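You operate a simulated robot arm through the tools that you are given. There is no shell and no other tool.

You run a simulated two-armed robot. Do the job below in one go: nothing can be reset, and whatever is moved stays where it is left.

## Task
Clamp the dusty disc, wipe it clean and move it to the grey tray.
Fine: Wipe with the grey pad and put it back. What is to be rubbed or washed off counts as gone when no trace of it is left.

The check looks at the end state, three seconds after you hand in, the way a careful person would. Anything else that was tipped, shoved, dropped, spilled or broken makes it a failure.

## Robot
Two 7-joint arms with three-finger grippers on one trunk that stands fixed in place. Base frame: the origin is at the foot of the trunk, x ahead of it, y to its left, z up; the work surface is at about z = 0.77. Units: m, degrees, N and s.
The left shoulder is at [0.07, 0.165, 1.213], the right one opposite. With the tool pointing down near the work surface each hand reaches from about 0.3 to 0.86 m from the base axis, measured 20 degrees to its own side. Payload 3.91 kg a hand.
Tool frame (each hand has its own): the origin (TCP) lies between the finger pads and is the grasp point; the fingertips stand 0.03 m ahead of it; z points along the fingers, y is the line along which they close. The gripper opens to 0.116 m; its body begins 0.073 m behind the TCP.
Orientation is told as [roll, pitch, yaw] about the base's x, y, z axes, in that order, counted from this pose: with the fingers straight down and closing along the base's y, the tool's x points along the base's -x, its y along +y and its z along -z.

## Interface
- The arms move only by the tool step_arm. It takes "left_moves", "right_moves" or both (then of equal length, played together; a hand with none holds still); each is one flat list of numbers, 7 for each row, row after row: the opening in per cent of the stroke, from 0 (shut) to 100 (fully open), then the shift along the tool's x, y, z in m, then the turn, a rotation vector about the tool's x, y, z in degrees. In form: [gripper, tx, ty, tz, ax, ay, az, gripper, tx, ty, tz, ax, ay, az, ...]. A call has 1 to 20 rows; each row is the pose to reach, as a shift and turn from the pose commanded when the call began, along the tool's axes at that moment. A row lasts 0.2 s, in which the tool goes at most 0.05 m and 8.6 degrees; a call with a longer step from one row to the next is refused whole, and so is a gripper value outside its range. A pose out of reach is approached as far as the arm can. The call stops where the force on the tool passes 90 N (or 10 N more than at its start, if that is more) or the arm is blocked; 0.2 s more then pass. Each finger travels about 0.153 m/s and halts on what it meets, pressing with about 35 N; the grip force reading is that of the motor and also rises with nothing between the fingers. The clock runs only during rows and for 0.2 s after the last one: add rows that repeat a pose to give the fingers time. The reply holds the time, the measured pose of the TCP, the force on the tool along the base axes, the opening and the grip force, in the units named above and with some noise, with the torque about the TCP (base axes, N m) and any sound that the robot's microphone picked up, and new pictures: "show" is both (left out), scene, wrist or none (wrist: the cameras of the hands that moved).
- Cameras (640 x 400 px; columns grow to the right, rows downward): "scene" is now at [0.1389, 0.0094, 1.5307]; the picture's right is [0.11, -0.99, 0.00], its down [-0.57, -0.06, -0.82] and it looks along [0.82, 0.09, -0.57] (base axes); focal length 331 px, centre (320, 200). "left" rides on the left gripper at [0.075, 0.017, -0.088] in its tool frame; the picture's right is [-0.22, 0.97, 0.00], its down [-0.70, -0.16, -0.70] and it looks along [-0.68, -0.16, 0.71] (tool axes); focal length 247 px, centre (320, 200). "right" rides on the right gripper at [0.052, 0.056, -0.088] in its tool frame; the picture's right is [-0.73, 0.68, 0.00], its down [-0.49, -0.52, -0.70] and it looks along [-0.48, -0.51, 0.71] (tool axes); focal length 247 px, centre (320, 200). There is no depth. A picture from a camera that has moved, and an enlarged one, comes with that camera's place and axes in the base frame and with its lens.
- lift_body(by): slides the trunk up (or, below 0, down) by that many m; the arms and the scene camera ride with it, the base frame stays. It gives what a move gives, with no picture.
- pan_tilt(pan, tilt): turns the head with the scene camera to pan (to the left, within 86 degrees either way) and tilt (down, from -29 to 69), counted from straight ahead of the robot. It gives what a move gives, and a new picture of the scene camera.
- inspect(camera, box): a new picture of the part [left, top, right, bottom] of that camera's present view, enlarged. No time passes.
- sign_off(): hands the job in; it is judged then, once.

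Nothing tells you positions but the pictures and the camera data. Unless the task says otherwise, let go and move clear before handing in.

The tools are called after ">>>" as a command line: name --argument value ..., lists and objects as JSON in quotes. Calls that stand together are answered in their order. step_arm: Moves the arms, as the interface text tells. Its arguments: {"type":"object","properties":{"left_moves":{"type":"array"},"right_moves":{"type":"array"},"show":{"type":"string","enum":["both","scene","wrist","none"]}},"required":[]} The other tools are called the same way: lift_body (by) moves the trunk up or down; pan_tilt (pan, tilt) turns the head that bears the scene camera; inspect (camera, box) takes an enlarged picture of a part of a camera's view; sign_off () hands the job in.

At the start:

```text
t: 0.0
left_position: [0.659, 0.2637, 1.1604]
left_ee_rot: [0.0, 0.1, 0.1]
left_ft_force: [-0.3, 0.0, -0.4]
left_moment: [0.0, 0.06, 0.03]
left_grip_width: 0.116
left_grasp_force: 0.1
right_position: [0.6204, -0.2415, 1.094]
right_ee_rot: [0.0, 0.0, -0.2]
right_ft_force: [0.4, -0.1, -0.2]
right_moment: [0.0, -0.03, 0.02]
right_grip_width: 0.116
right_grasp_force: 0.2
trunk travel left (down, up): [-0.75, 0.09]
head pan, tilt (commanded): [6.1, 34.7]
```

scene: 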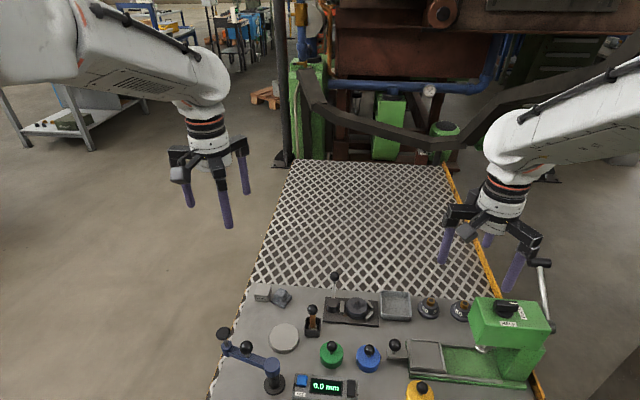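
right: 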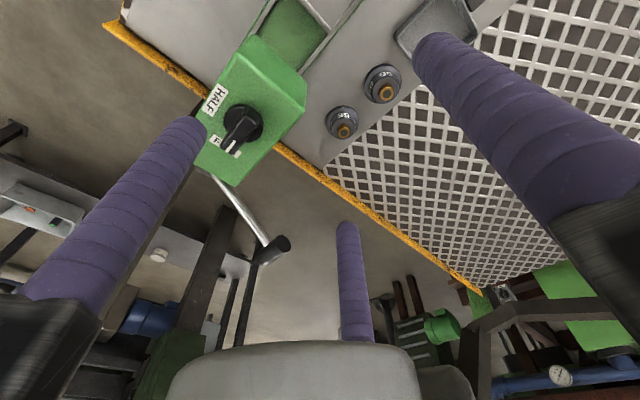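
left: 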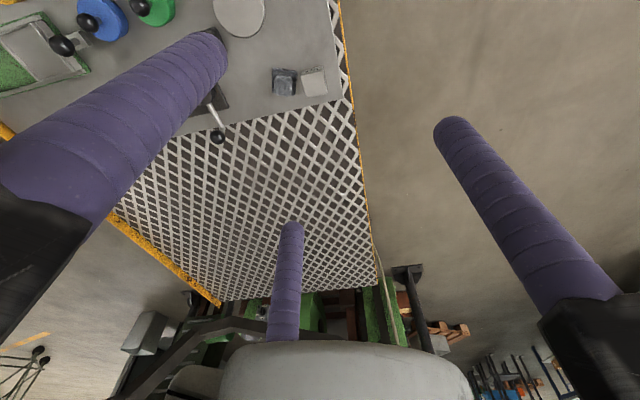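

I see a work table with a vise-like device holding a disc, a grey tray, some pads, coloured knobs, a green press and other items. I'll look closer before moving anything.

>>> inspect --camera "scene" --box '[220, 260, 400, 372]'

>>> inspect --camera "scene" --box '[370, 260, 560, 400]'

>>> inspect --camera "scene" --box '[200, 310, 340, 400]'

```text
3.56 times, centred on (310, 316) of scene
camera zoom: at [0.1389, 0.0094, 1.5307], right [0.11, -0.99, 0.0], down [-0.57, -0.06, -0.82], along [0.82, 0.09, -0.57], focal length 1178 px, centre (356, -212)
```

zoom: 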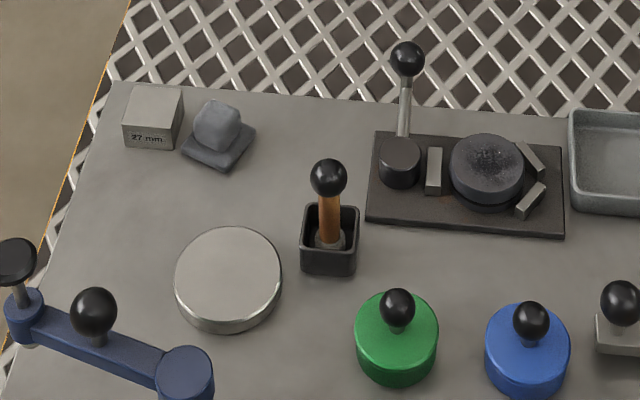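

```text
2.86 times, centred on (465, 330) of scene
camera zoom: at [0.1389, 0.0094, 1.5307], right [0.11, -0.99, 0.0], down [-0.57, -0.06, -0.82], along [0.82, 0.09, -0.57], focal length 947 px, centre (-94, -171)
```

zoom: 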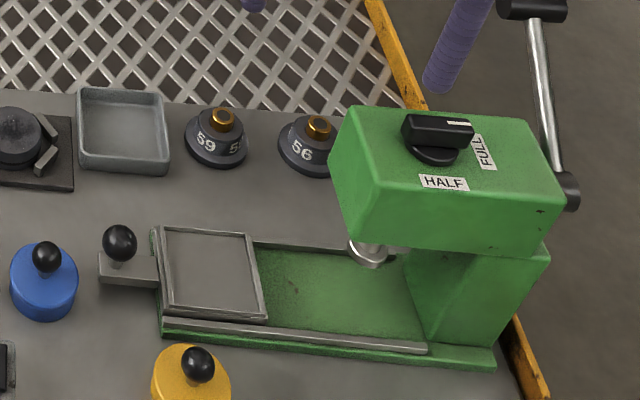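

```text
4.44 times, centred on (270, 355) of scene
camera zoom: at [0.1389, 0.0094, 1.5307], right [0.11, -0.99, 0.0], down [-0.57, -0.06, -0.82], along [0.82, 0.09, -0.57], focal length 1473 px, centre (542, -489)
```

zoom: 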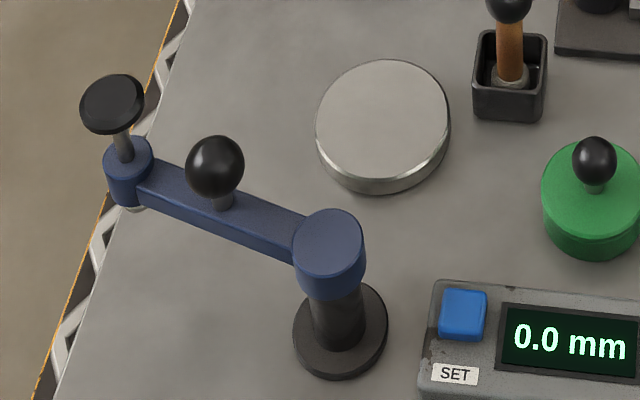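

The disc sits on a dark clamp plate between a sliding jaw and a V-shaped stop, with a ball-ended lever beside it. The grey pad lies at the far left of the table, and the tray is right of the clamp. I'll zoom in further on each.

>>> inspect --camera "scene" --box '[318, 265, 388, 330]'

>>> inspect --camera "scene" --box '[245, 275, 305, 315]'

>>> inspect --camera "left" --box '[180, 0, 350, 150]'

```text
6.15 times, centred on (353, 298) of scene
camera zoom: at [0.1389, 0.0094, 1.5307], right [0.11, -0.99, 0.0], down [-0.57, -0.06, -0.82], along [0.82, 0.09, -0.57], focal length 2040 px, centre (117, -400)
```

zoom: 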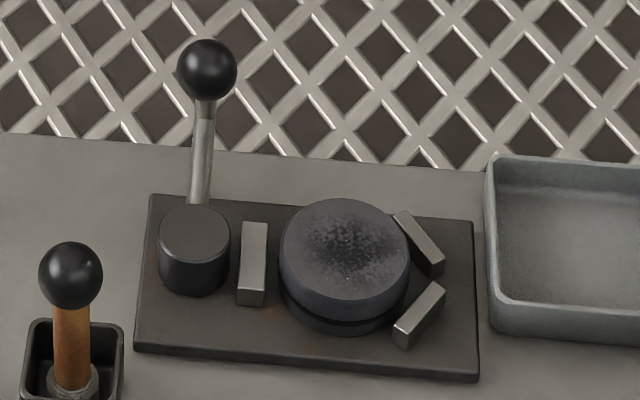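

```text
10.00 times, centred on (275, 295) of scene
camera zoom: at [0.1389, 0.0094, 1.5307], right [0.11, -0.99, 0.0], down [-0.57, -0.06, -0.82], along [0.82, 0.09, -0.57], focal length 3314 px, centre (770, -750)
```

zoom: 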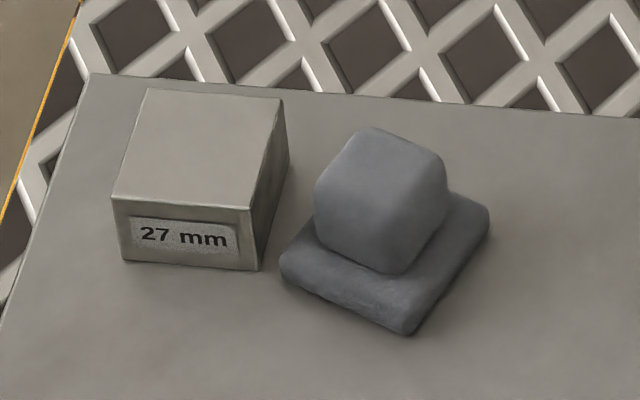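

```text
2.67 times, centred on (265, 75) of left
camera zoom: at [0.5854, 0.2816, 1.2493], right [0.22, 0.97, 0.0], down [0.7, -0.16, 0.7], along [0.68, -0.16, -0.71], focal length 659 px, centre (467, 533)
```

zoom: 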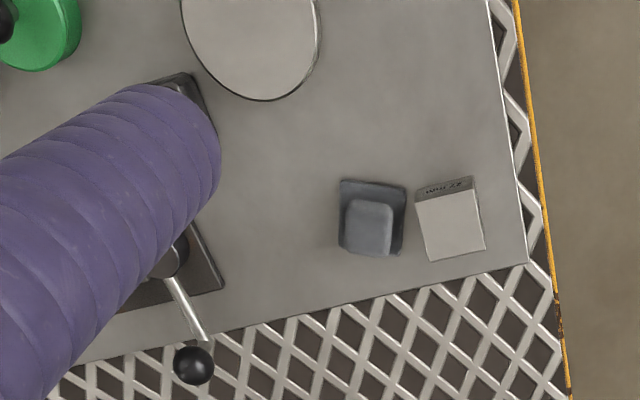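

The pad is near (0.71, 0.18), the clamped disc near (0.69, -0.03), the lever ball near (0.78, 0.04, z 0.83) and the tray near (0.74, -0.135). Next I'll bring the left hand above the clamp for a top view so I can measure heights.

>>> step_arm --left_moves '[100, 0.0033, -0.033, 0.0233, 0, 0, 0, 100, 0.0066, -0.066, 0.0466, 0, 0, 0, 100, 0.01, -0.1, 0.07, 0, 0, 0, 100, 0.0133, -0.133, 0.0933, 0, 0, 0, 100, 0.0166, -0.166, 0.1166, 0, 0, 0, 100, 0.02, -0.2, 0.14, 0, 0, 0, 100, 0.02, -0.2, 0.14, 0, 0, 0]' --show "both"

```text
t: 1.6
left_position: [0.6387, 0.062, 1.0189]
left_ee_rot: [0.0, 0.1, -0.1]
left_ft_force: [0.8, 0.4, -0.5]
left_moment: [0.0, 0.01, -0.03]
left_grip_width: 0.116
left_grasp_force: 0.0
right_position: [0.62, -0.242, 1.0939]
right_ee_rot: [0.0, 0.0, -0.1]
right_ft_force: [-0.3, 1.5, 0.0]
right_moment: [-0.05, -0.02, -0.01]
right_grip_width: 0.1159
right_grasp_force: 0.0
trunk travel left (down, up): [-0.75, 0.09]
head pan, tilt (commanded): [6.1, 34.7]
camera scene: at [0.1385, 0.0101, 1.5308], right [0.11, -0.99, 0.0], down [-0.57, -0.06, -0.82], along [0.82, 0.09, -0.57], focal length 331 px, centre (320, 200)
camera left: at [0.5643, 0.08, 1.1073], right [0.22, 0.97, 0.0], down [0.7, -0.16, 0.7], along [0.68, -0.16, -0.71], focal length 247 px, centre (320, 200)
```

scene: 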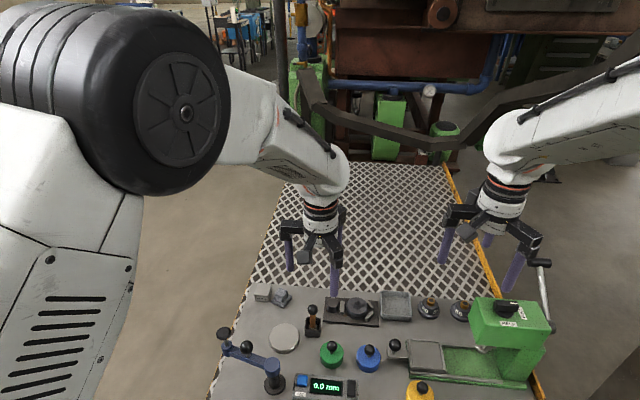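
left: 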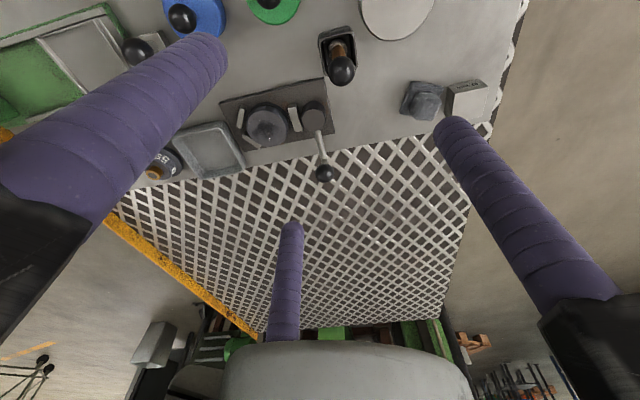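

>>> inspect --camera "left" --box '[200, 70, 360, 190]'

>>> inspect --camera "left" --box '[300, 10, 500, 140]'

```text
3.33 times, centred on (280, 130) of left
camera zoom: at [0.5643, 0.08, 1.1073], right [0.22, 0.97, 0.0], down [0.7, -0.16, 0.7], along [0.68, -0.16, -0.71], focal length 823 px, centre (453, 433)
```

zoom: 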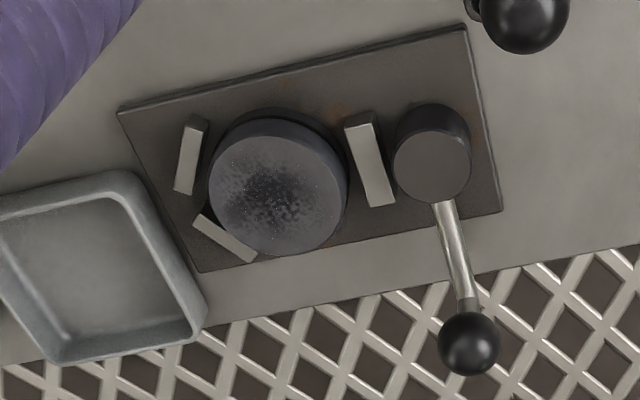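

```text
3.08 times, centred on (400, 75) of left
camera zoom: at [0.5643, 0.08, 1.1073], right [0.22, 0.97, 0.0], down [0.7, -0.16, 0.7], along [0.68, -0.16, -0.71], focal length 760 px, centre (74, 585)
```

zoom: 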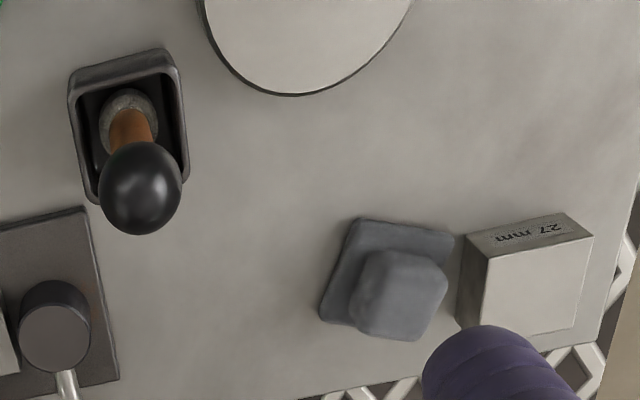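

From two views I get: disc top centre (0.706, -0.026, 0.806), diameter about 0.055. Cam post (0.709, 0.038, top 0.807), lever ball (0.78, 0.037, 0.827), jaw tops about 0.787, pad centre about (0.725, 0.18). I'll close the left fingers in the air to learn how they travel.

>>> step_arm --left_moves '[50, 0, 0, 0, 0, 0, 0, 50, 0, 0, 0, 0, 0, 0, 50, 0, 0, 0, 0, 0, 0]' --show "wrist"

>>> step_arm --left_moves '[0, 0, 0, 0, 0, 0, 0, 0, 0, 0, 0, 0, 0, 0, 0, 0, 0, 0, 0, 0, 0]' --show "wrist"

```text
t: 2.4
left_position: [0.6394, 0.062, 1.0185]
left_ee_rot: [0.1, 0.0, 0.0]
left_ft_force: [0.4, 0.1, 0.4]
left_moment: [0.02, 0.02, 0.01]
left_grip_width: 0.0577
left_grasp_force: 0.1
right_position: [0.62, -0.2419, 1.0942]
right_ee_rot: [-0.1, 0.0, -0.1]
right_ft_force: [0.2, -0.5, 0.7]
right_moment: [0.01, -0.01, -0.01]
right_grip_width: 0.116
right_grasp_force: 0.0
trunk travel left (down, up): [-0.75, 0.09]
head pan, tilt (commanded): [6.1, 34.7]
camera left: at [0.5645, 0.0798, 1.1073], right [0.22, 0.97, 0.0], down [0.7, -0.16, 0.7], along [0.68, -0.16, -0.71], focal length 247 px, centre (320, 200)
```

left: 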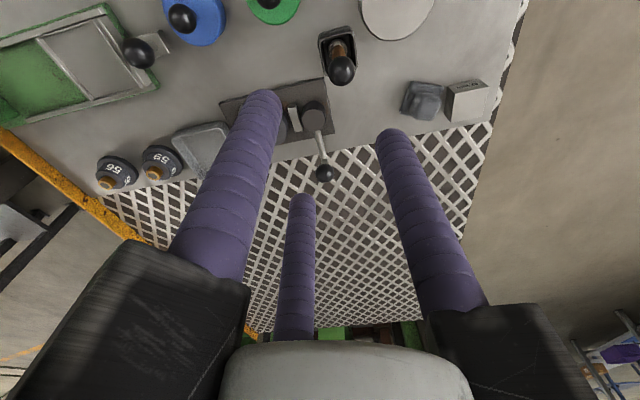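

```text
t: 3.2
left_position: [0.6382, 0.0625, 1.0189]
left_ee_rot: [0.1, 0.1, 0.0]
left_ft_force: [0.5, -0.5, -0.7]
left_moment: [-0.02, 0.02, 0.0]
left_grip_width: 0.009
left_grasp_force: 34.9
right_position: [0.6194, -0.2424, 1.0941]
right_ee_rot: [0.0, 0.0, -0.1]
right_ft_force: [0.2, -0.3, -0.6]
right_moment: [-0.02, 0.0, 0.01]
right_grip_width: 0.1157
right_grasp_force: 0.1
trunk travel left (down, up): [-0.75, 0.09]
head pan, tilt (commanded): [6.1, 34.7]
camera left: at [0.5645, 0.0799, 1.1073], right [0.22, 0.97, 0.0], down [0.7, -0.16, 0.7], along [0.68, -0.16, -0.71], focal length 247 px, centre (320, 200)
```

left: 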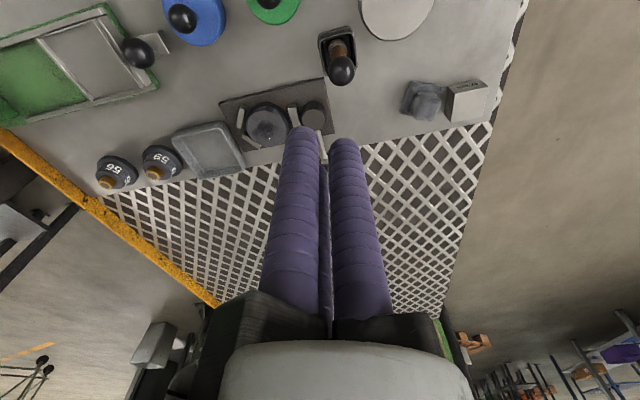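

The fingers close radially like a three-jaw chuck. I'll move the left hand above the lever ball, turned by -90° so the rod lies in the gap between two fingers, and look down from there.

>>> step_arm --left_moves '[10, -0.013, -0.0023, 0.006, 0, 0, 8.2, 20, -0.026, -0.0046, 0.012, 0, 0, 16.4, 30, -0.039, -0.0069, 0.018, 0, 0, 24.6, 40, -0.052, -0.0092, 0.024, 0, 0, 32.8, 50, -0.065, -0.0115, 0.03, 0, 0, 41, 55, -0.078, -0.0138, 0.036, 0, 0, 49.2, 55, -0.091, -0.0161, 0.042, 0, 0, 57.4, 55, -0.104, -0.0184, 0.048, 0, 0, 65.6, 55, -0.117, -0.0207, 0.054, 0, 0, 73.8, 55, -0.13, -0.023, 0.06, 0, 0, 82, 55, -0.142, -0.025, 0.068, 0, 0, 90, 55, -0.142, -0.025, 0.068, 0, 0, 90]' --show "both"

```text
t: 5.8
left_position: [0.7813, 0.0382, 0.9535]
left_ee_rot: [0.0, 0.0, -90.1]
left_ft_force: [0.6, -0.3, -0.6]
left_moment: [0.0, 0.02, 0.02]
left_grip_width: 0.0636
left_grasp_force: 0.0
right_position: [0.6207, -0.2417, 1.0939]
right_ee_rot: [-0.1, 0.0, 0.0]
right_ft_force: [-0.5, 0.0, 0.4]
right_moment: [-0.02, 0.0, 0.01]
right_grip_width: 0.116
right_grasp_force: 0.2
trunk travel left (down, up): [-0.75, 0.09]
head pan, tilt (commanded): [6.1, 34.7]
camera scene: at [0.1384, 0.0093, 1.5308], right [0.11, -0.99, 0.0], down [-0.57, -0.06, -0.82], along [0.82, 0.09, -0.57], focal length 331 px, centre (320, 200)
camera left: at [0.7997, 0.1137, 1.0417], right [0.97, -0.23, 0.0], down [-0.16, -0.7, 0.7], along [-0.16, -0.68, -0.71], focal length 247 px, centre (320, 200)
```

scene: 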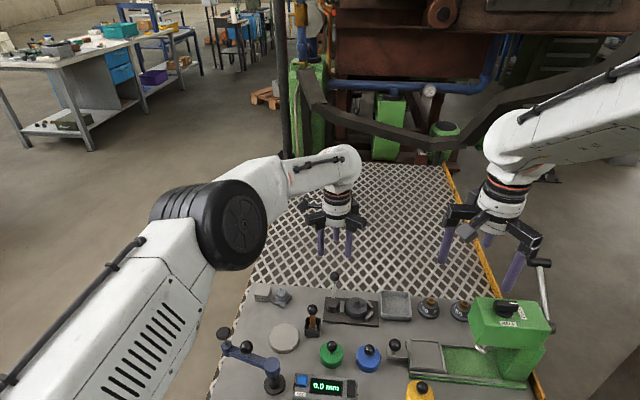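
left: 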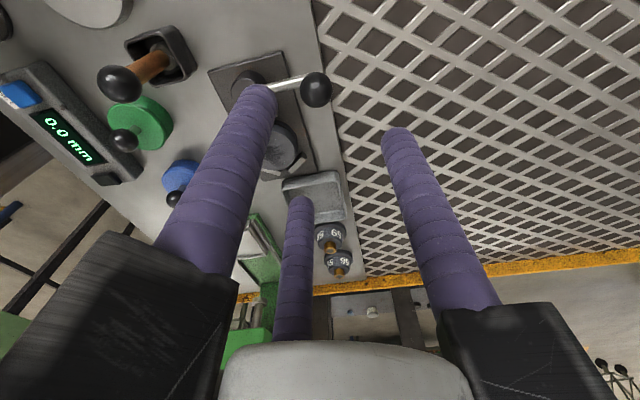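

The ball shows at about (0.778, 0.036), straight under the left hand with the rod in the gap. I'll descend around it and look before closing.

>>> step_arm --left_moves '[55, -0.0005, -0.0008, 0.03, 0, 0, 0, 55, -0.001, -0.0016, 0.06, 0, 0, 0, 55, -0.0015, -0.002, 0.09, 0, 0, 0, 55, -0.0015, -0.002, 0.108, 0, 0, 0, 55, -0.0015, -0.002, 0.1245, 0, 0, 0, 55, -0.0015, -0.002, 0.1245, 0, 0, 0]' --show "both"

>>> inspect --camera "scene" --box '[290, 220, 410, 330]'

```text
t: 7.2
left_position: [0.7803, 0.0368, 0.8285]
left_ee_rot: [0.0, -0.1, -89.9]
left_ft_force: [0.7, 0.1, -0.6]
left_moment: [-0.03, -0.01, 0.02]
left_grip_width: 0.064
left_grasp_force: 0.0
right_position: [0.6203, -0.2413, 1.0944]
right_ee_rot: [0.1, 0.0, -0.2]
right_ft_force: [-0.2, -1.0, 0.0]
right_moment: [0.0, 0.03, 0.03]
right_grip_width: 0.1157
right_grasp_force: 0.1
trunk travel left (down, up): [-0.75, 0.09]
head pan, tilt (commanded): [6.1, 34.7]
camera scene: at [0.1388, 0.0092, 1.5307], right [0.11, -0.99, 0.0], down [-0.57, -0.06, -0.82], along [0.82, 0.09, -0.57], focal length 331 px, centre (320, 200)
camera left: at [0.7977, 0.1124, 0.9169], right [0.97, -0.22, 0.0], down [-0.16, -0.7, 0.7], along [-0.16, -0.68, -0.71], focal length 247 px, centre (320, 200)
```

scene: 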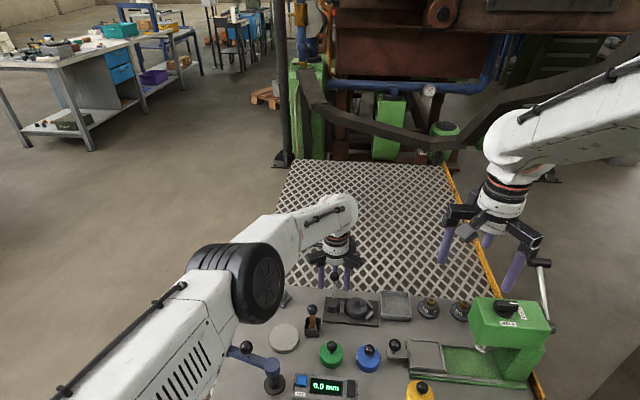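
left: 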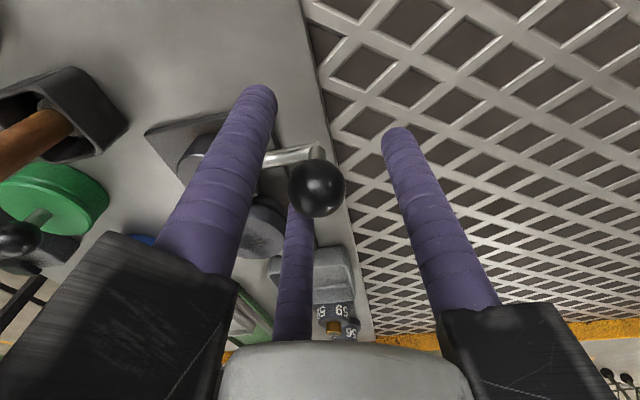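

```text
3.64 times, centred on (350, 275) of scene
camera zoom: at [0.1388, 0.0092, 1.5307], right [0.11, -0.99, 0.0], down [-0.57, -0.06, -0.82], along [0.82, 0.09, -0.57], focal length 1205 px, centre (211, -73)
```

zoom: 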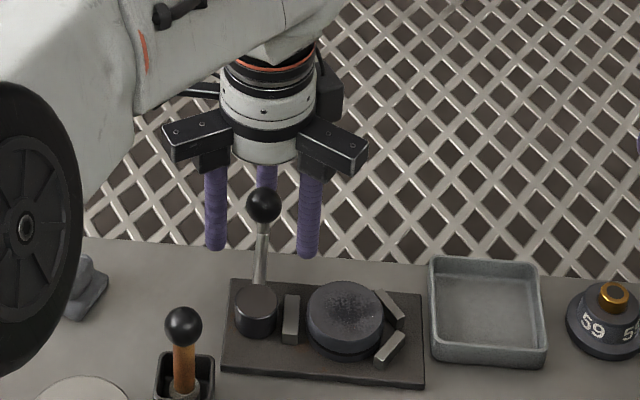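

The ball sits centred between the fingers at about z 0.829. I'll close on it.

>>> step_arm --left_moves '[40, 0, -0.0015, 0, 0, 0, 0, 30, 0, -0.0015, 0, 0, 0, 0, 20, 0, -0.0015, 0, 0, 0, 0, 10, 0, -0.0015, 0, 0, 0, 0, 0, 0, -0.0015, 0, 0, 0, 0, 0, 0, -0.0015, 0, 0, 0, 0]' --show "wrist"

```text
t: 8.6
left_position: [0.7774, 0.0374, 0.827]
left_ee_rot: [0.0, 0.0, -90.0]
left_ft_force: [4.6, 0.0, 0.0]
left_moment: [0.03, -0.03, -0.06]
left_grip_width: 0.0274
left_grasp_force: 44.7
right_position: [0.6206, -0.242, 1.0935]
right_ee_rot: [0.0, 0.0, -0.1]
right_ft_force: [-0.2, 0.3, -0.7]
right_moment: [0.02, 0.0, -0.01]
right_grip_width: 0.116
right_grasp_force: 0.2
trunk travel left (down, up): [-0.75, 0.09]
head pan, tilt (commanded): [6.1, 34.7]
camera left: at [0.7959, 0.1127, 0.9169], right [0.97, -0.22, 0.0], down [-0.16, -0.7, 0.7], along [-0.16, -0.68, -0.71], focal length 247 px, centre (320, 200)
```

left: 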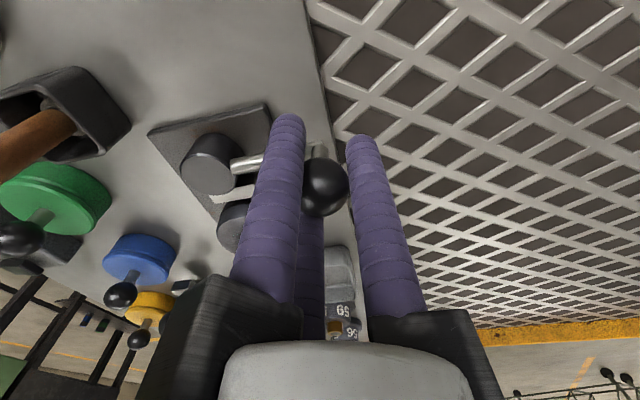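

The ball is gripped (width 0.027). I'll try a small counter-clockwise swing about the post, the side away from the disc, and read the forces.

>>> step_arm --left_moves '[0, 0.0049, -0.0002, 0, 0, 0, -4, 0, 0.0097, -0.0007, 0, 0, 0, -8, 0, 0.0097, -0.0007, 0, 0, 0, -8]' --show "wrist"

>>> inspect --camera "scene" --box '[290, 250, 410, 330]'

```text
t: 9.4
left_position: [0.7768, 0.0469, 0.8295]
left_ee_rot: [-0.1, 0.0, -82.0]
left_ft_force: [-2.1, 2.0, -2.0]
left_moment: [0.07, -0.13, -0.16]
left_grip_width: 0.0272
left_grasp_force: 45.3
right_position: [0.6199, -0.2409, 1.0936]
right_ee_rot: [0.0, 0.0, 0.1]
right_ft_force: [0.5, -1.1, -0.5]
right_moment: [-0.03, 0.04, 0.01]
right_grip_width: 0.1159
right_grasp_force: 0.0
trunk travel left (down, up): [-0.75, 0.09]
head pan, tilt (commanded): [6.1, 34.7]
camera left: at [0.7848, 0.1237, 0.917], right [1.0, -0.09, 0.0], down [-0.06, -0.71, 0.7], along [-0.06, -0.7, -0.71], focal length 247 px, centre (320, 200)
```

left: 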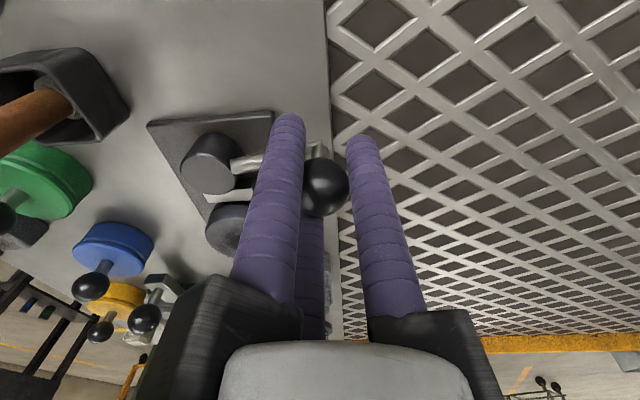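

```text
5.00 times, centred on (350, 290) of scene
camera zoom: at [0.1389, 0.0096, 1.5307], right [0.11, -0.99, 0.0], down [-0.57, -0.06, -0.82], along [0.82, 0.09, -0.57], focal length 1657 px, centre (170, -250)
```

zoom: 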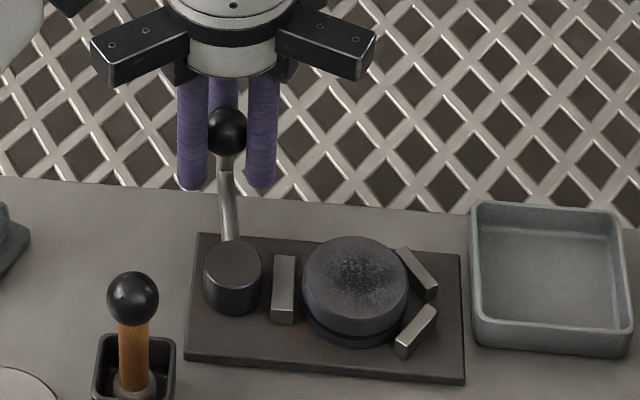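

The lever turns easily this way and the jaw is moving toward the disc, so counter-clockwise closes it. I'll carry on along the arc, watching the force.

>>> step_arm --left_moves '[0, 0.0049, -0.0002, 0, 0, 0, -4, 0, 0.0097, -0.0007, 0, 0, 0, -8, 0, 0.0145, -0.0015, 0, 0, 0, -12, 0, 0.0193, -0.0027, 0, 0, 0, -16, 0, 0.0239, -0.0042, 0, 0, 0, -20, 0, 0.0285, -0.0061, 0, 0, 0, -24, 0, 0.0285, -0.0061, 0, 0, 0, -24]' --show "wrist"

>>> inspect --camera "scene" --box '[290, 250, 410, 330]'

```text
t: 11.0
left_position: [0.7675, 0.0744, 0.8274]
left_ee_rot: [0.0, 0.0, -58.0]
left_ft_force: [6.8, -0.8, 2.3]
left_moment: [-0.16, -0.11, 0.3]
left_grip_width: 0.0271
left_grasp_force: 44.8
right_position: [0.6203, -0.2421, 1.0933]
right_ee_rot: [-0.1, 0.1, -0.1]
right_ft_force: [0.2, -0.5, -0.4]
right_moment: [0.03, -0.02, 0.01]
right_grip_width: 0.116
right_grasp_force: 0.1
trunk travel left (down, up): [-0.75, 0.09]
head pan, tilt (commanded): [6.1, 34.7]
camera left: at [0.7429, 0.1465, 0.9169], right [0.94, 0.33, 0.0], down [0.23, -0.67, 0.7], along [0.23, -0.66, -0.71], focal length 247 px, centre (320, 200)
```

left: 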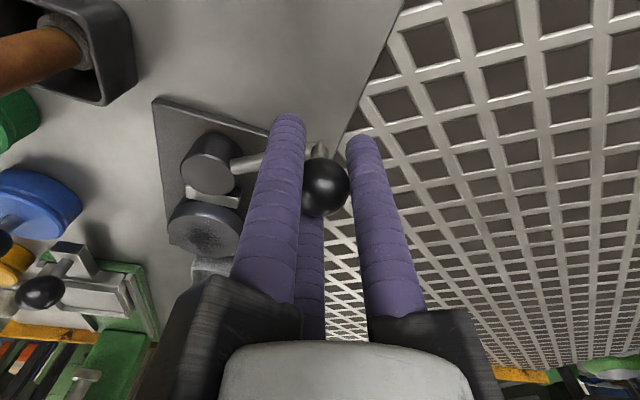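

```text
5.00 times, centred on (350, 290) of scene
camera zoom: at [0.1395, 0.0091, 1.5307], right [0.11, -0.99, 0.0], down [-0.57, -0.06, -0.82], along [0.82, 0.09, -0.57], focal length 1657 px, centre (170, -250)
```

zoom: 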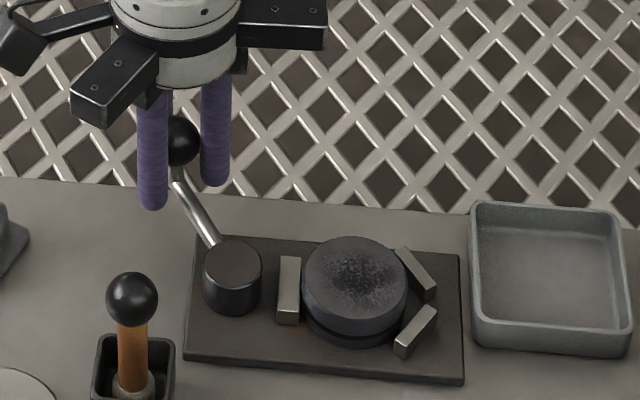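

The jaw is now almost touching the disc. I'll keep turning in 4° rows and watch for the force to rise as it clamps.

>>> step_arm --left_moves '[0, 0.0049, -0.0002, 0, 0, 0, -4, 0, 0.0098, -0.0006, 0, 0, 0, -8, 0, 0.0146, -0.0014, 0, 0, 0, -12, 0, 0.0194, -0.0025, 0, 0, 0, -16, 0, 0.0241, -0.004, 0, 0, 0, -20, 0, 0.0287, -0.0058, 0, 0, 0, -24, 0, 0.0287, -0.0058, 0, 0, 0, -24]' --show "wrist"

>>> inspect --camera "scene" --box '[290, 250, 410, 330]'

```text
t: 12.6
left_position: [0.7467, 0.0944, 0.829]
left_ee_rot: [0.0, 0.0, -34.0]
left_ft_force: [0.1, -4.5, 4.1]
left_moment: [-0.21, -0.08, 0.1]
left_grip_width: 0.0272
left_grasp_force: 45.0
right_position: [0.619, -0.2416, 1.0937]
right_ee_rot: [-0.1, 0.0, -0.2]
right_ft_force: [-0.5, 0.1, -0.4]
right_moment: [0.03, 0.01, 0.04]
right_grip_width: 0.1158
right_grasp_force: 0.0
trunk travel left (down, up): [-0.75, 0.09]
head pan, tilt (commanded): [6.1, 34.7]
camera left: at [0.695, 0.1508, 0.9169], right [0.73, 0.68, 0.0], down [0.49, -0.52, 0.7], along [0.48, -0.51, -0.71], focal length 247 px, centre (320, 200)
```

left: 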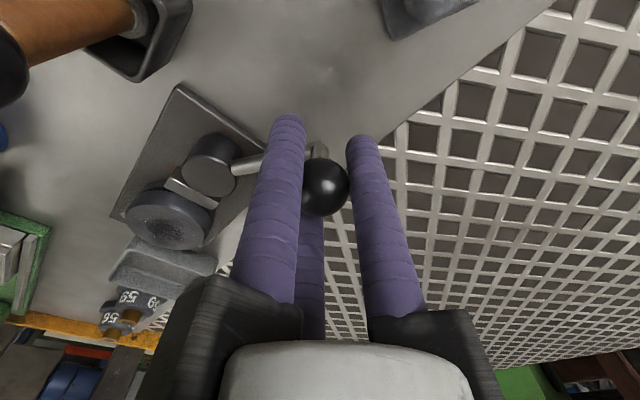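

```text
5.00 times, centred on (350, 290) of scene
camera zoom: at [0.1383, 0.0085, 1.5307], right [0.11, -0.99, 0.0], down [-0.57, -0.06, -0.82], along [0.82, 0.09, -0.57], focal length 1657 px, centre (170, -250)
```

zoom: 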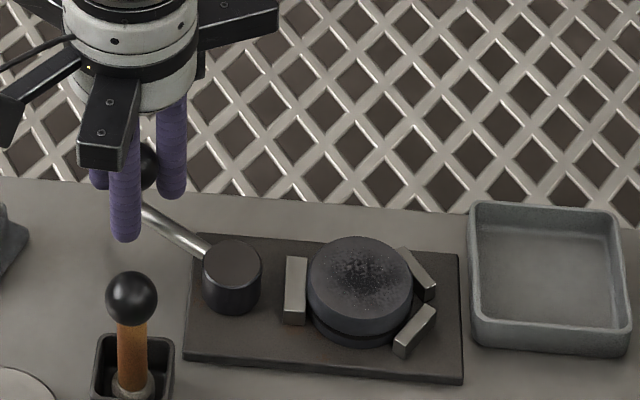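

The jaw is now pushing the disc into the V-stop with little force so far. I'll continue turning.

>>> step_arm --left_moves '[0, 0.0049, -0.0002, 0, 0, 0, -4, 0, 0.0098, -0.0006, 0, 0, 0, -8, 0, 0.0146, -0.0014, 0, 0, 0, -12, 0, 0.0194, -0.0025, 0, 0, 0, -16, 0, 0.0241, -0.004, 0, 0, 0, -20, 0, 0.0287, -0.0058, 0, 0, 0, -24, 0, 0.0287, -0.0058, 0, 0, 0, -24]' --show "wrist"

>>> inspect --camera "scene" --box '[290, 250, 410, 330]'

```text
t: 14.2
left_position: [0.7213, 0.1042, 0.8288]
left_ee_rot: [0.1, 0.0, -10.0]
left_ft_force: [5.2, -14.1, -1.8]
left_moment: [0.14, 0.01, -0.22]
left_grip_width: 0.0269
left_grasp_force: 45.1
right_position: [0.621, -0.2437, 1.0928]
right_ee_rot: [0.1, 0.0, -0.1]
right_ft_force: [-0.5, -0.5, -0.8]
right_moment: [0.01, 0.01, -0.02]
right_grip_width: 0.1161
right_grasp_force: 0.0
trunk travel left (down, up): [-0.75, 0.09]
head pan, tilt (commanded): [6.1, 34.7]
camera left: at [0.6515, 0.1344, 0.9169], right [0.39, 0.92, 0.0], down [0.66, -0.28, 0.7], along [0.65, -0.27, -0.71], focal length 247 px, centre (320, 200)
```

left: 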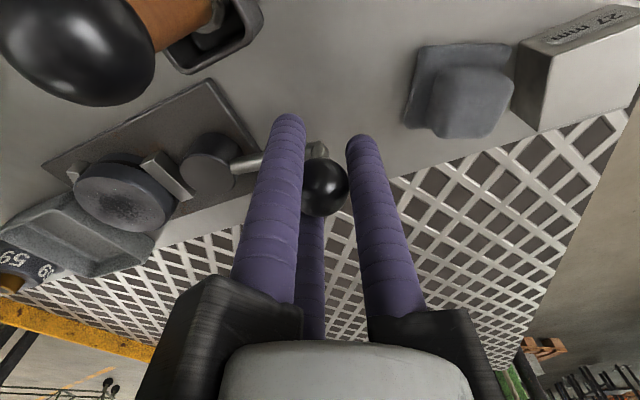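

```text
5.00 times, centred on (350, 290) of scene
camera zoom: at [0.1402, 0.0072, 1.5306], right [0.11, -0.99, 0.0], down [-0.57, -0.06, -0.82], along [0.82, 0.09, -0.57], focal length 1657 px, centre (170, -250)
```

zoom: 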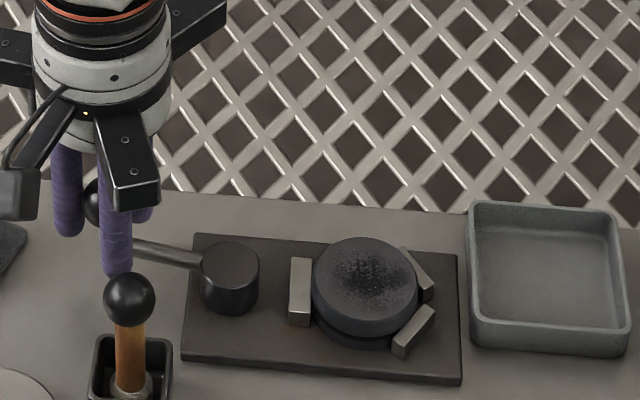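

The disc is against the V-stop and the resistance is beginning to rise. I'll ease the radial pull by about 1.5 mm and turn a bit more.

>>> step_arm --left_moves '[0, 0.0047, -0.0012, 0, 0, 0, -4, 0, 0.0095, -0.0022, 0, 0, 0, -8, 0, 0.0118, -0.0025, 0, 0, 0, -10, 0, 0.0118, -0.0025, 0, 0, 0, -10]' --show "wrist"

>>> inspect --camera "scene" --box '[290, 250, 410, 330]'

```text
t: 15.2
left_position: [0.7189, 0.1037, 0.8281]
left_ee_rot: [-0.2, -0.7, 0.3]
left_ft_force: [61.0, -14.9, 2.2]
left_moment: [0.01, 0.46, -0.06]
left_grip_width: 0.0277
left_grasp_force: 45.1
right_position: [0.6258, -0.2441, 1.0899]
right_ee_rot: [0.1, 0.3, 0.1]
right_ft_force: [-0.4, -0.2, 0.0]
right_moment: [0.0, -0.02, -0.03]
right_grip_width: 0.1161
right_grasp_force: 0.1
trunk travel left (down, up): [-0.75, 0.09]
head pan, tilt (commanded): [6.1, 34.7]
camera left: at [0.6439, 0.1215, 0.9161], right [0.22, 0.98, 0.0], down [0.69, -0.15, 0.71], along [0.69, -0.15, -0.7], focal length 247 px, centre (320, 200)
```

left: 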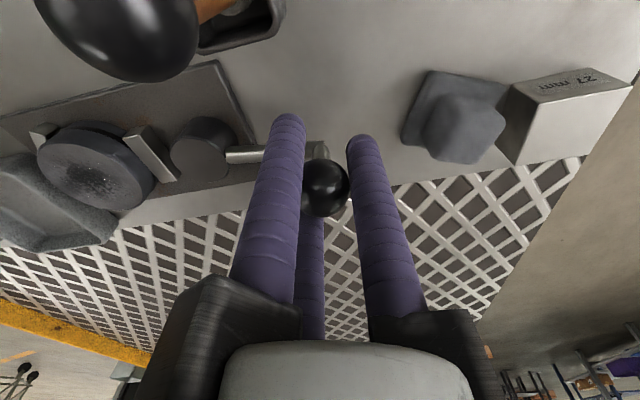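

```text
5.00 times, centred on (350, 290) of scene
camera zoom: at [0.1481, 0.007, 1.53], right [0.11, -0.99, 0.0], down [-0.57, -0.06, -0.82], along [0.81, 0.09, -0.57], focal length 1657 px, centre (170, -250)
```

zoom: 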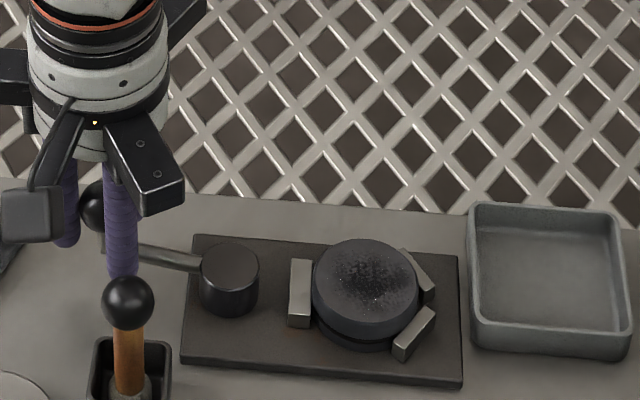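

The lever hit a firm stop at about 80° (61 N), so the disc is clamped. I'll relax the command back to that angle and see that the force drops.

>>> step_arm --left_moves '[0, -0.0047, -0.0002, 0, 0, 0, 4, 0, -0.0085, -0.0006, 0, 0, 0, 8, 0, -0.0085, -0.0006, 0, 0, 0, 8]' --show "none"

```text
t: 16.0
left_position: [0.7217, 0.1044, 0.829]
left_ee_rot: [0.0, -0.4, -8.0]
left_ft_force: [34.5, -9.4, 10.1]
left_moment: [-0.15, -0.21, 0.25]
left_grip_width: 0.0274
left_grasp_force: 44.4
right_position: [0.6224, -0.2426, 1.093]
right_ee_rot: [0.1, 0.1, 0.0]
right_ft_force: [0.6, -0.4, 1.1]
right_moment: [-0.01, 0.02, -0.01]
right_grip_width: 0.1161
right_grasp_force: 0.1
trunk travel left (down, up): [-0.75, 0.09]
head pan, tilt (commanded): [6.1, 34.7]
```

Force is still 34 N at nearly the same place, so I'll back off in smaller steps to see whether the lever springs back or holds.

>>> step_arm --left_moves '[0, -0.002, 0, 0, 0, 0, 0, 0, -0.002, 0, 0, 0, 0, 0]' --show "none"

>>> step_arm --left_moves '[0, -0.002, 0, 0, 0, 0, 0, 0, -0.002, 0, 0, 0, 0, 0]' --show "wrist"

>>> inspect --camera "scene" --box '[290, 250, 410, 330]'

```text
t: 16.6
left_position: [0.7215, 0.1049, 0.8285]
left_ee_rot: [-0.1, -0.1, -8.0]
left_ft_force: [27.2, -6.4, 12.2]
left_moment: [0.2, -0.34, -0.03]
left_grip_width: 0.0275
left_grasp_force: 44.7
right_position: [0.6214, -0.2427, 1.0933]
right_ee_rot: [0.2, 0.1, 0.0]
right_ft_force: [0.8, 0.2, -0.1]
right_moment: [-0.01, 0.0, 0.0]
right_grip_width: 0.1159
right_grasp_force: 0.1
trunk travel left (down, up): [-0.75, 0.09]
head pan, tilt (commanded): [6.1, 34.7]
```

```text
t: 17.2
left_position: [0.7206, 0.1041, 0.8282]
left_ee_rot: [0.0, -0.1, -8.0]
left_ft_force: [20.4, -6.7, 15.6]
left_moment: [-0.01, -0.14, -0.08]
left_grip_width: 0.0271
left_grasp_force: 45.1
right_position: [0.62, -0.2428, 1.0935]
right_ee_rot: [0.1, 0.1, -0.2]
right_ft_force: [0.1, 0.4, -0.2]
right_moment: [-0.03, 0.03, -0.01]
right_grip_width: 0.1164
right_grasp_force: 0.1
trunk travel left (down, up): [-0.75, 0.09]
head pan, tilt (commanded): [6.1, 34.7]
camera left: at [0.65, 0.132, 0.9169], right [0.36, 0.93, 0.0], down [0.67, -0.26, 0.7], along [0.65, -0.25, -0.71], focal length 247 px, centre (320, 200)
```

left: 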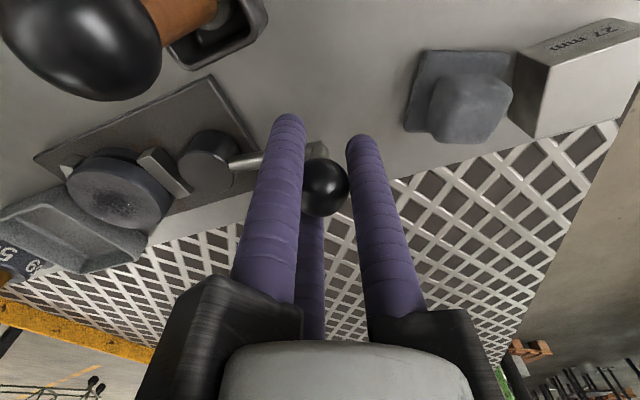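

```text
5.00 times, centred on (350, 290) of scene
camera zoom: at [0.1396, 0.008, 1.5307], right [0.11, -0.99, 0.0], down [-0.57, -0.06, -0.82], along [0.82, 0.09, -0.57], focal length 1657 px, centre (170, -250)
```

zoom: 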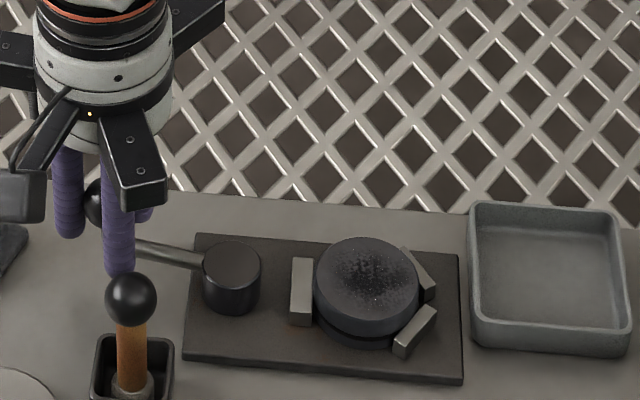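

The lever stays put while the force falls, so the clamp holds. I'll take out the remaining preload, open the fingers and lift clear.

>>> step_arm --left_moves '[0, -0.003, -0.001, -0.002, 0, 0, 0, 0, -0.005, -0.002, -0.003, 0, 0, 0, 0, -0.005, -0.002, -0.003, 0, 0, 0]' --show "none"

>>> step_arm --left_moves '[10, 0, 0, 0, 0, 0, 0, 20, 0, 0, 0, 0, 0, 0, 30, 0, 0, 0, 0, 0, 0, 40, 0, 0, 0, 0, 0, 0, 45, 0, 0, 0, 0, 0, 0]' --show "both"

```text
t: 18.0
left_position: [0.7214, 0.1039, 0.8291]
left_ee_rot: [0.0, 0.5, -8.1]
left_ft_force: [-5.5, 4.6, -6.4]
left_moment: [0.18, 0.36, -0.37]
left_grip_width: 0.0271
left_grasp_force: 44.8
right_position: [0.6193, -0.2406, 1.0938]
right_ee_rot: [-0.1, 0.0, -0.1]
right_ft_force: [0.3, -0.2, -0.7]
right_moment: [0.0, 0.0, -0.04]
right_grip_width: 0.1163
right_grasp_force: 0.1
trunk travel left (down, up): [-0.75, 0.09]
head pan, tilt (commanded): [6.1, 34.7]
```

```text
t: 19.2
left_position: [0.7257, 0.1016, 0.8322]
left_ee_rot: [0.1, 0.0, -8.0]
left_ft_force: [0.1, 0.4, -0.1]
left_moment: [-0.01, -0.02, -0.05]
left_grip_width: 0.0522
left_grasp_force: 0.0
right_position: [0.6197, -0.2418, 1.0938]
right_ee_rot: [0.0, 0.0, -0.2]
right_ft_force: [0.6, -0.4, 0.8]
right_moment: [0.04, 0.0, 0.01]
right_grip_width: 0.1161
right_grasp_force: 0.0
trunk travel left (down, up): [-0.75, 0.09]
head pan, tilt (commanded): [6.1, 34.7]
camera scene: at [0.1386, 0.0089, 1.5308], right [0.11, -0.99, 0.0], down [-0.57, -0.06, -0.82], along [0.82, 0.09, -0.57], focal length 331 px, centre (320, 200)
camera left: at [0.6544, 0.1295, 0.9206], right [0.36, 0.93, 0.0], down [0.67, -0.26, 0.7], along [0.65, -0.25, -0.71], focal length 247 px, centre (320, 200)
```

scene: 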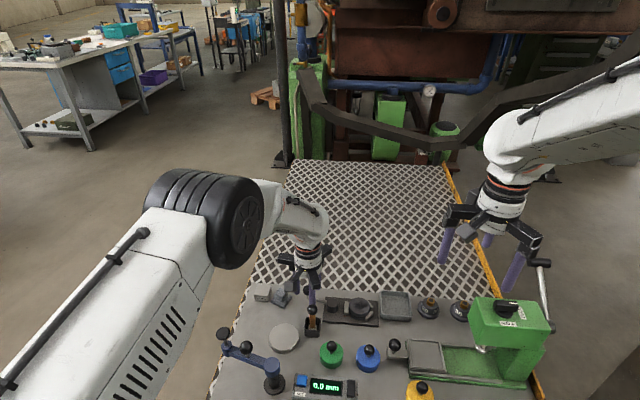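
left: 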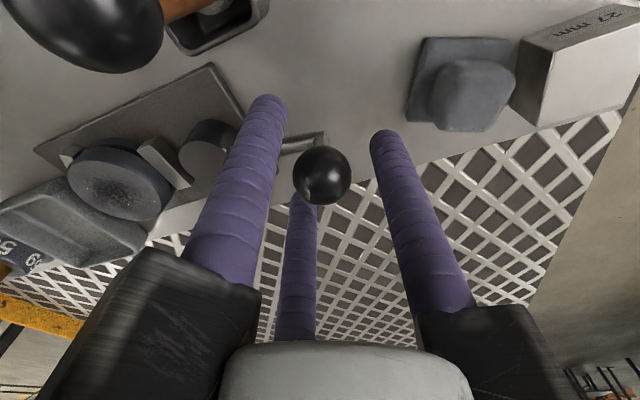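

The lever stayed at about 78° with the ball at (0.723, 0.104). I'll lift the hand straight up and then look at the clamp and the pad.

>>> step_arm --left_moves '[45, 0, 0, -0.03, 0, 0, 0, 45, 0, 0, -0.07, 0, 0, 0, 45, 0, 0, -0.11, 0, 0, 0, 45, 0, 0, -0.15, 0, 0, 0, 45, 0, 0, -0.15, 0, 0, 0]' --show "both"

>>> inspect --camera "scene" --box '[290, 250, 410, 330]'

>>> inspect --camera "left" --box '[60, 0, 300, 200]'

>>> inspect --camera "left" --box '[340, 30, 500, 150]'

```text
t: 20.4
left_position: [0.7283, 0.1021, 0.984]
left_ee_rot: [0.1, 0.1, -8.0]
left_ft_force: [0.5, -0.9, -0.1]
left_moment: [0.0, 0.0, -0.01]
left_grip_width: 0.0522
left_grasp_force: 0.1
right_position: [0.6199, -0.2418, 1.093]
right_ee_rot: [0.0, 0.0, 0.0]
right_ft_force: [0.5, -0.7, -1.2]
right_moment: [-0.04, -0.02, -0.04]
right_grip_width: 0.116
right_grasp_force: 0.1
trunk travel left (down, up): [-0.75, 0.09]
head pan, tilt (commanded): [6.1, 34.7]
camera scene: at [0.1396, 0.0093, 1.5306], right [0.11, -0.99, 0.0], down [-0.57, -0.06, -0.82], along [0.82, 0.09, -0.57], focal length 331 px, centre (320, 200)
camera left: at [0.6569, 0.1312, 1.073], right [0.36, 0.93, 0.0], down [0.67, -0.26, 0.7], along [0.65, -0.25, -0.71], focal length 247 px, centre (320, 200)
```

scene: 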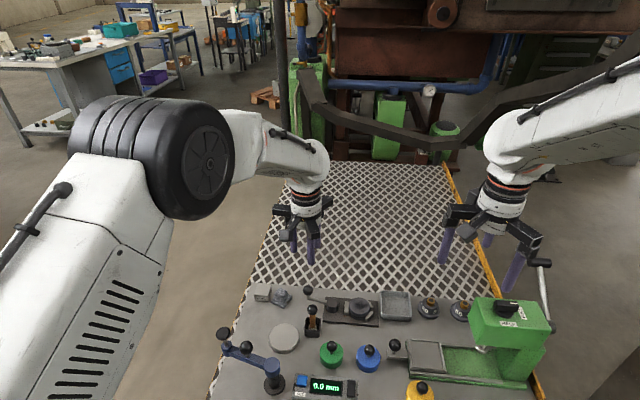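
left: 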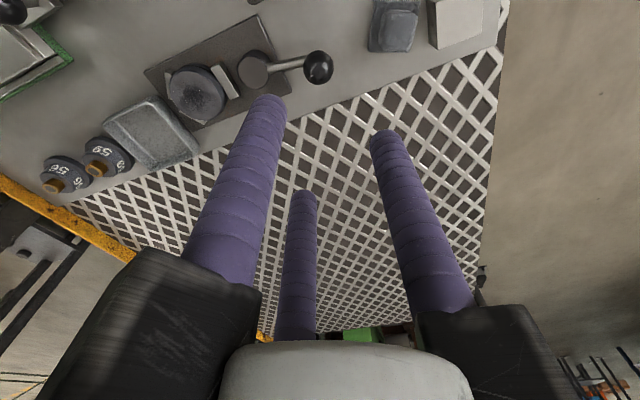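

```text
5.00 times, centred on (350, 290) of scene
camera zoom: at [0.1396, 0.0093, 1.5306], right [0.11, -0.99, 0.0], down [-0.57, -0.06, -0.82], along [0.82, 0.09, -0.57], focal length 1657 px, centre (170, -250)
```

zoom: 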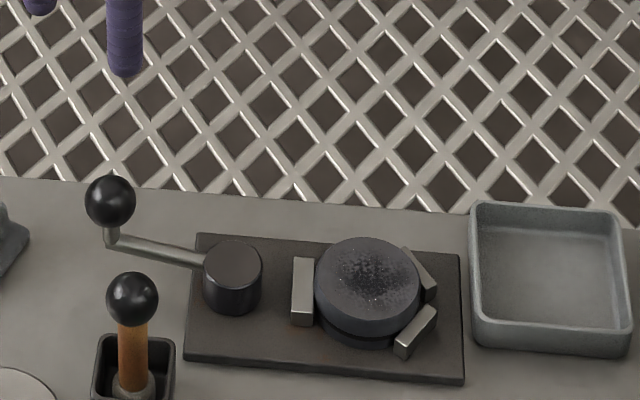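

```text
2.00 times, centred on (180, 100) of left
camera zoom: at [0.6569, 0.1312, 1.073], right [0.36, 0.93, 0.0], down [0.67, -0.26, 0.7], along [0.65, -0.25, -0.71], focal length 494 px, centre (600, 400)
```

zoom: 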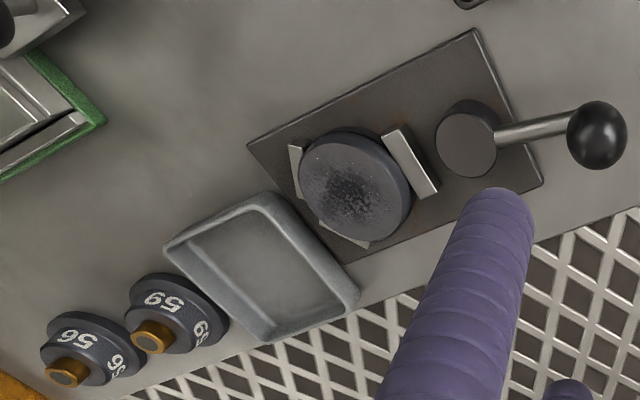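

```text
3.33 times, centred on (420, 90) of left
camera zoom: at [0.6569, 0.1312, 1.073], right [0.36, 0.93, 0.0], down [0.67, -0.26, 0.7], along [0.65, -0.25, -0.71], focal length 823 px, centre (-13, 567)
```

zoom: 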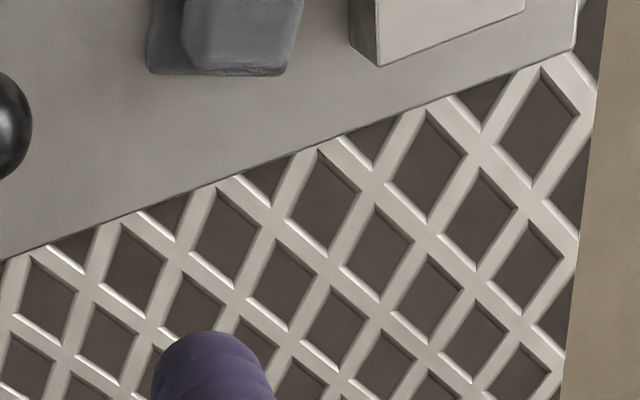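

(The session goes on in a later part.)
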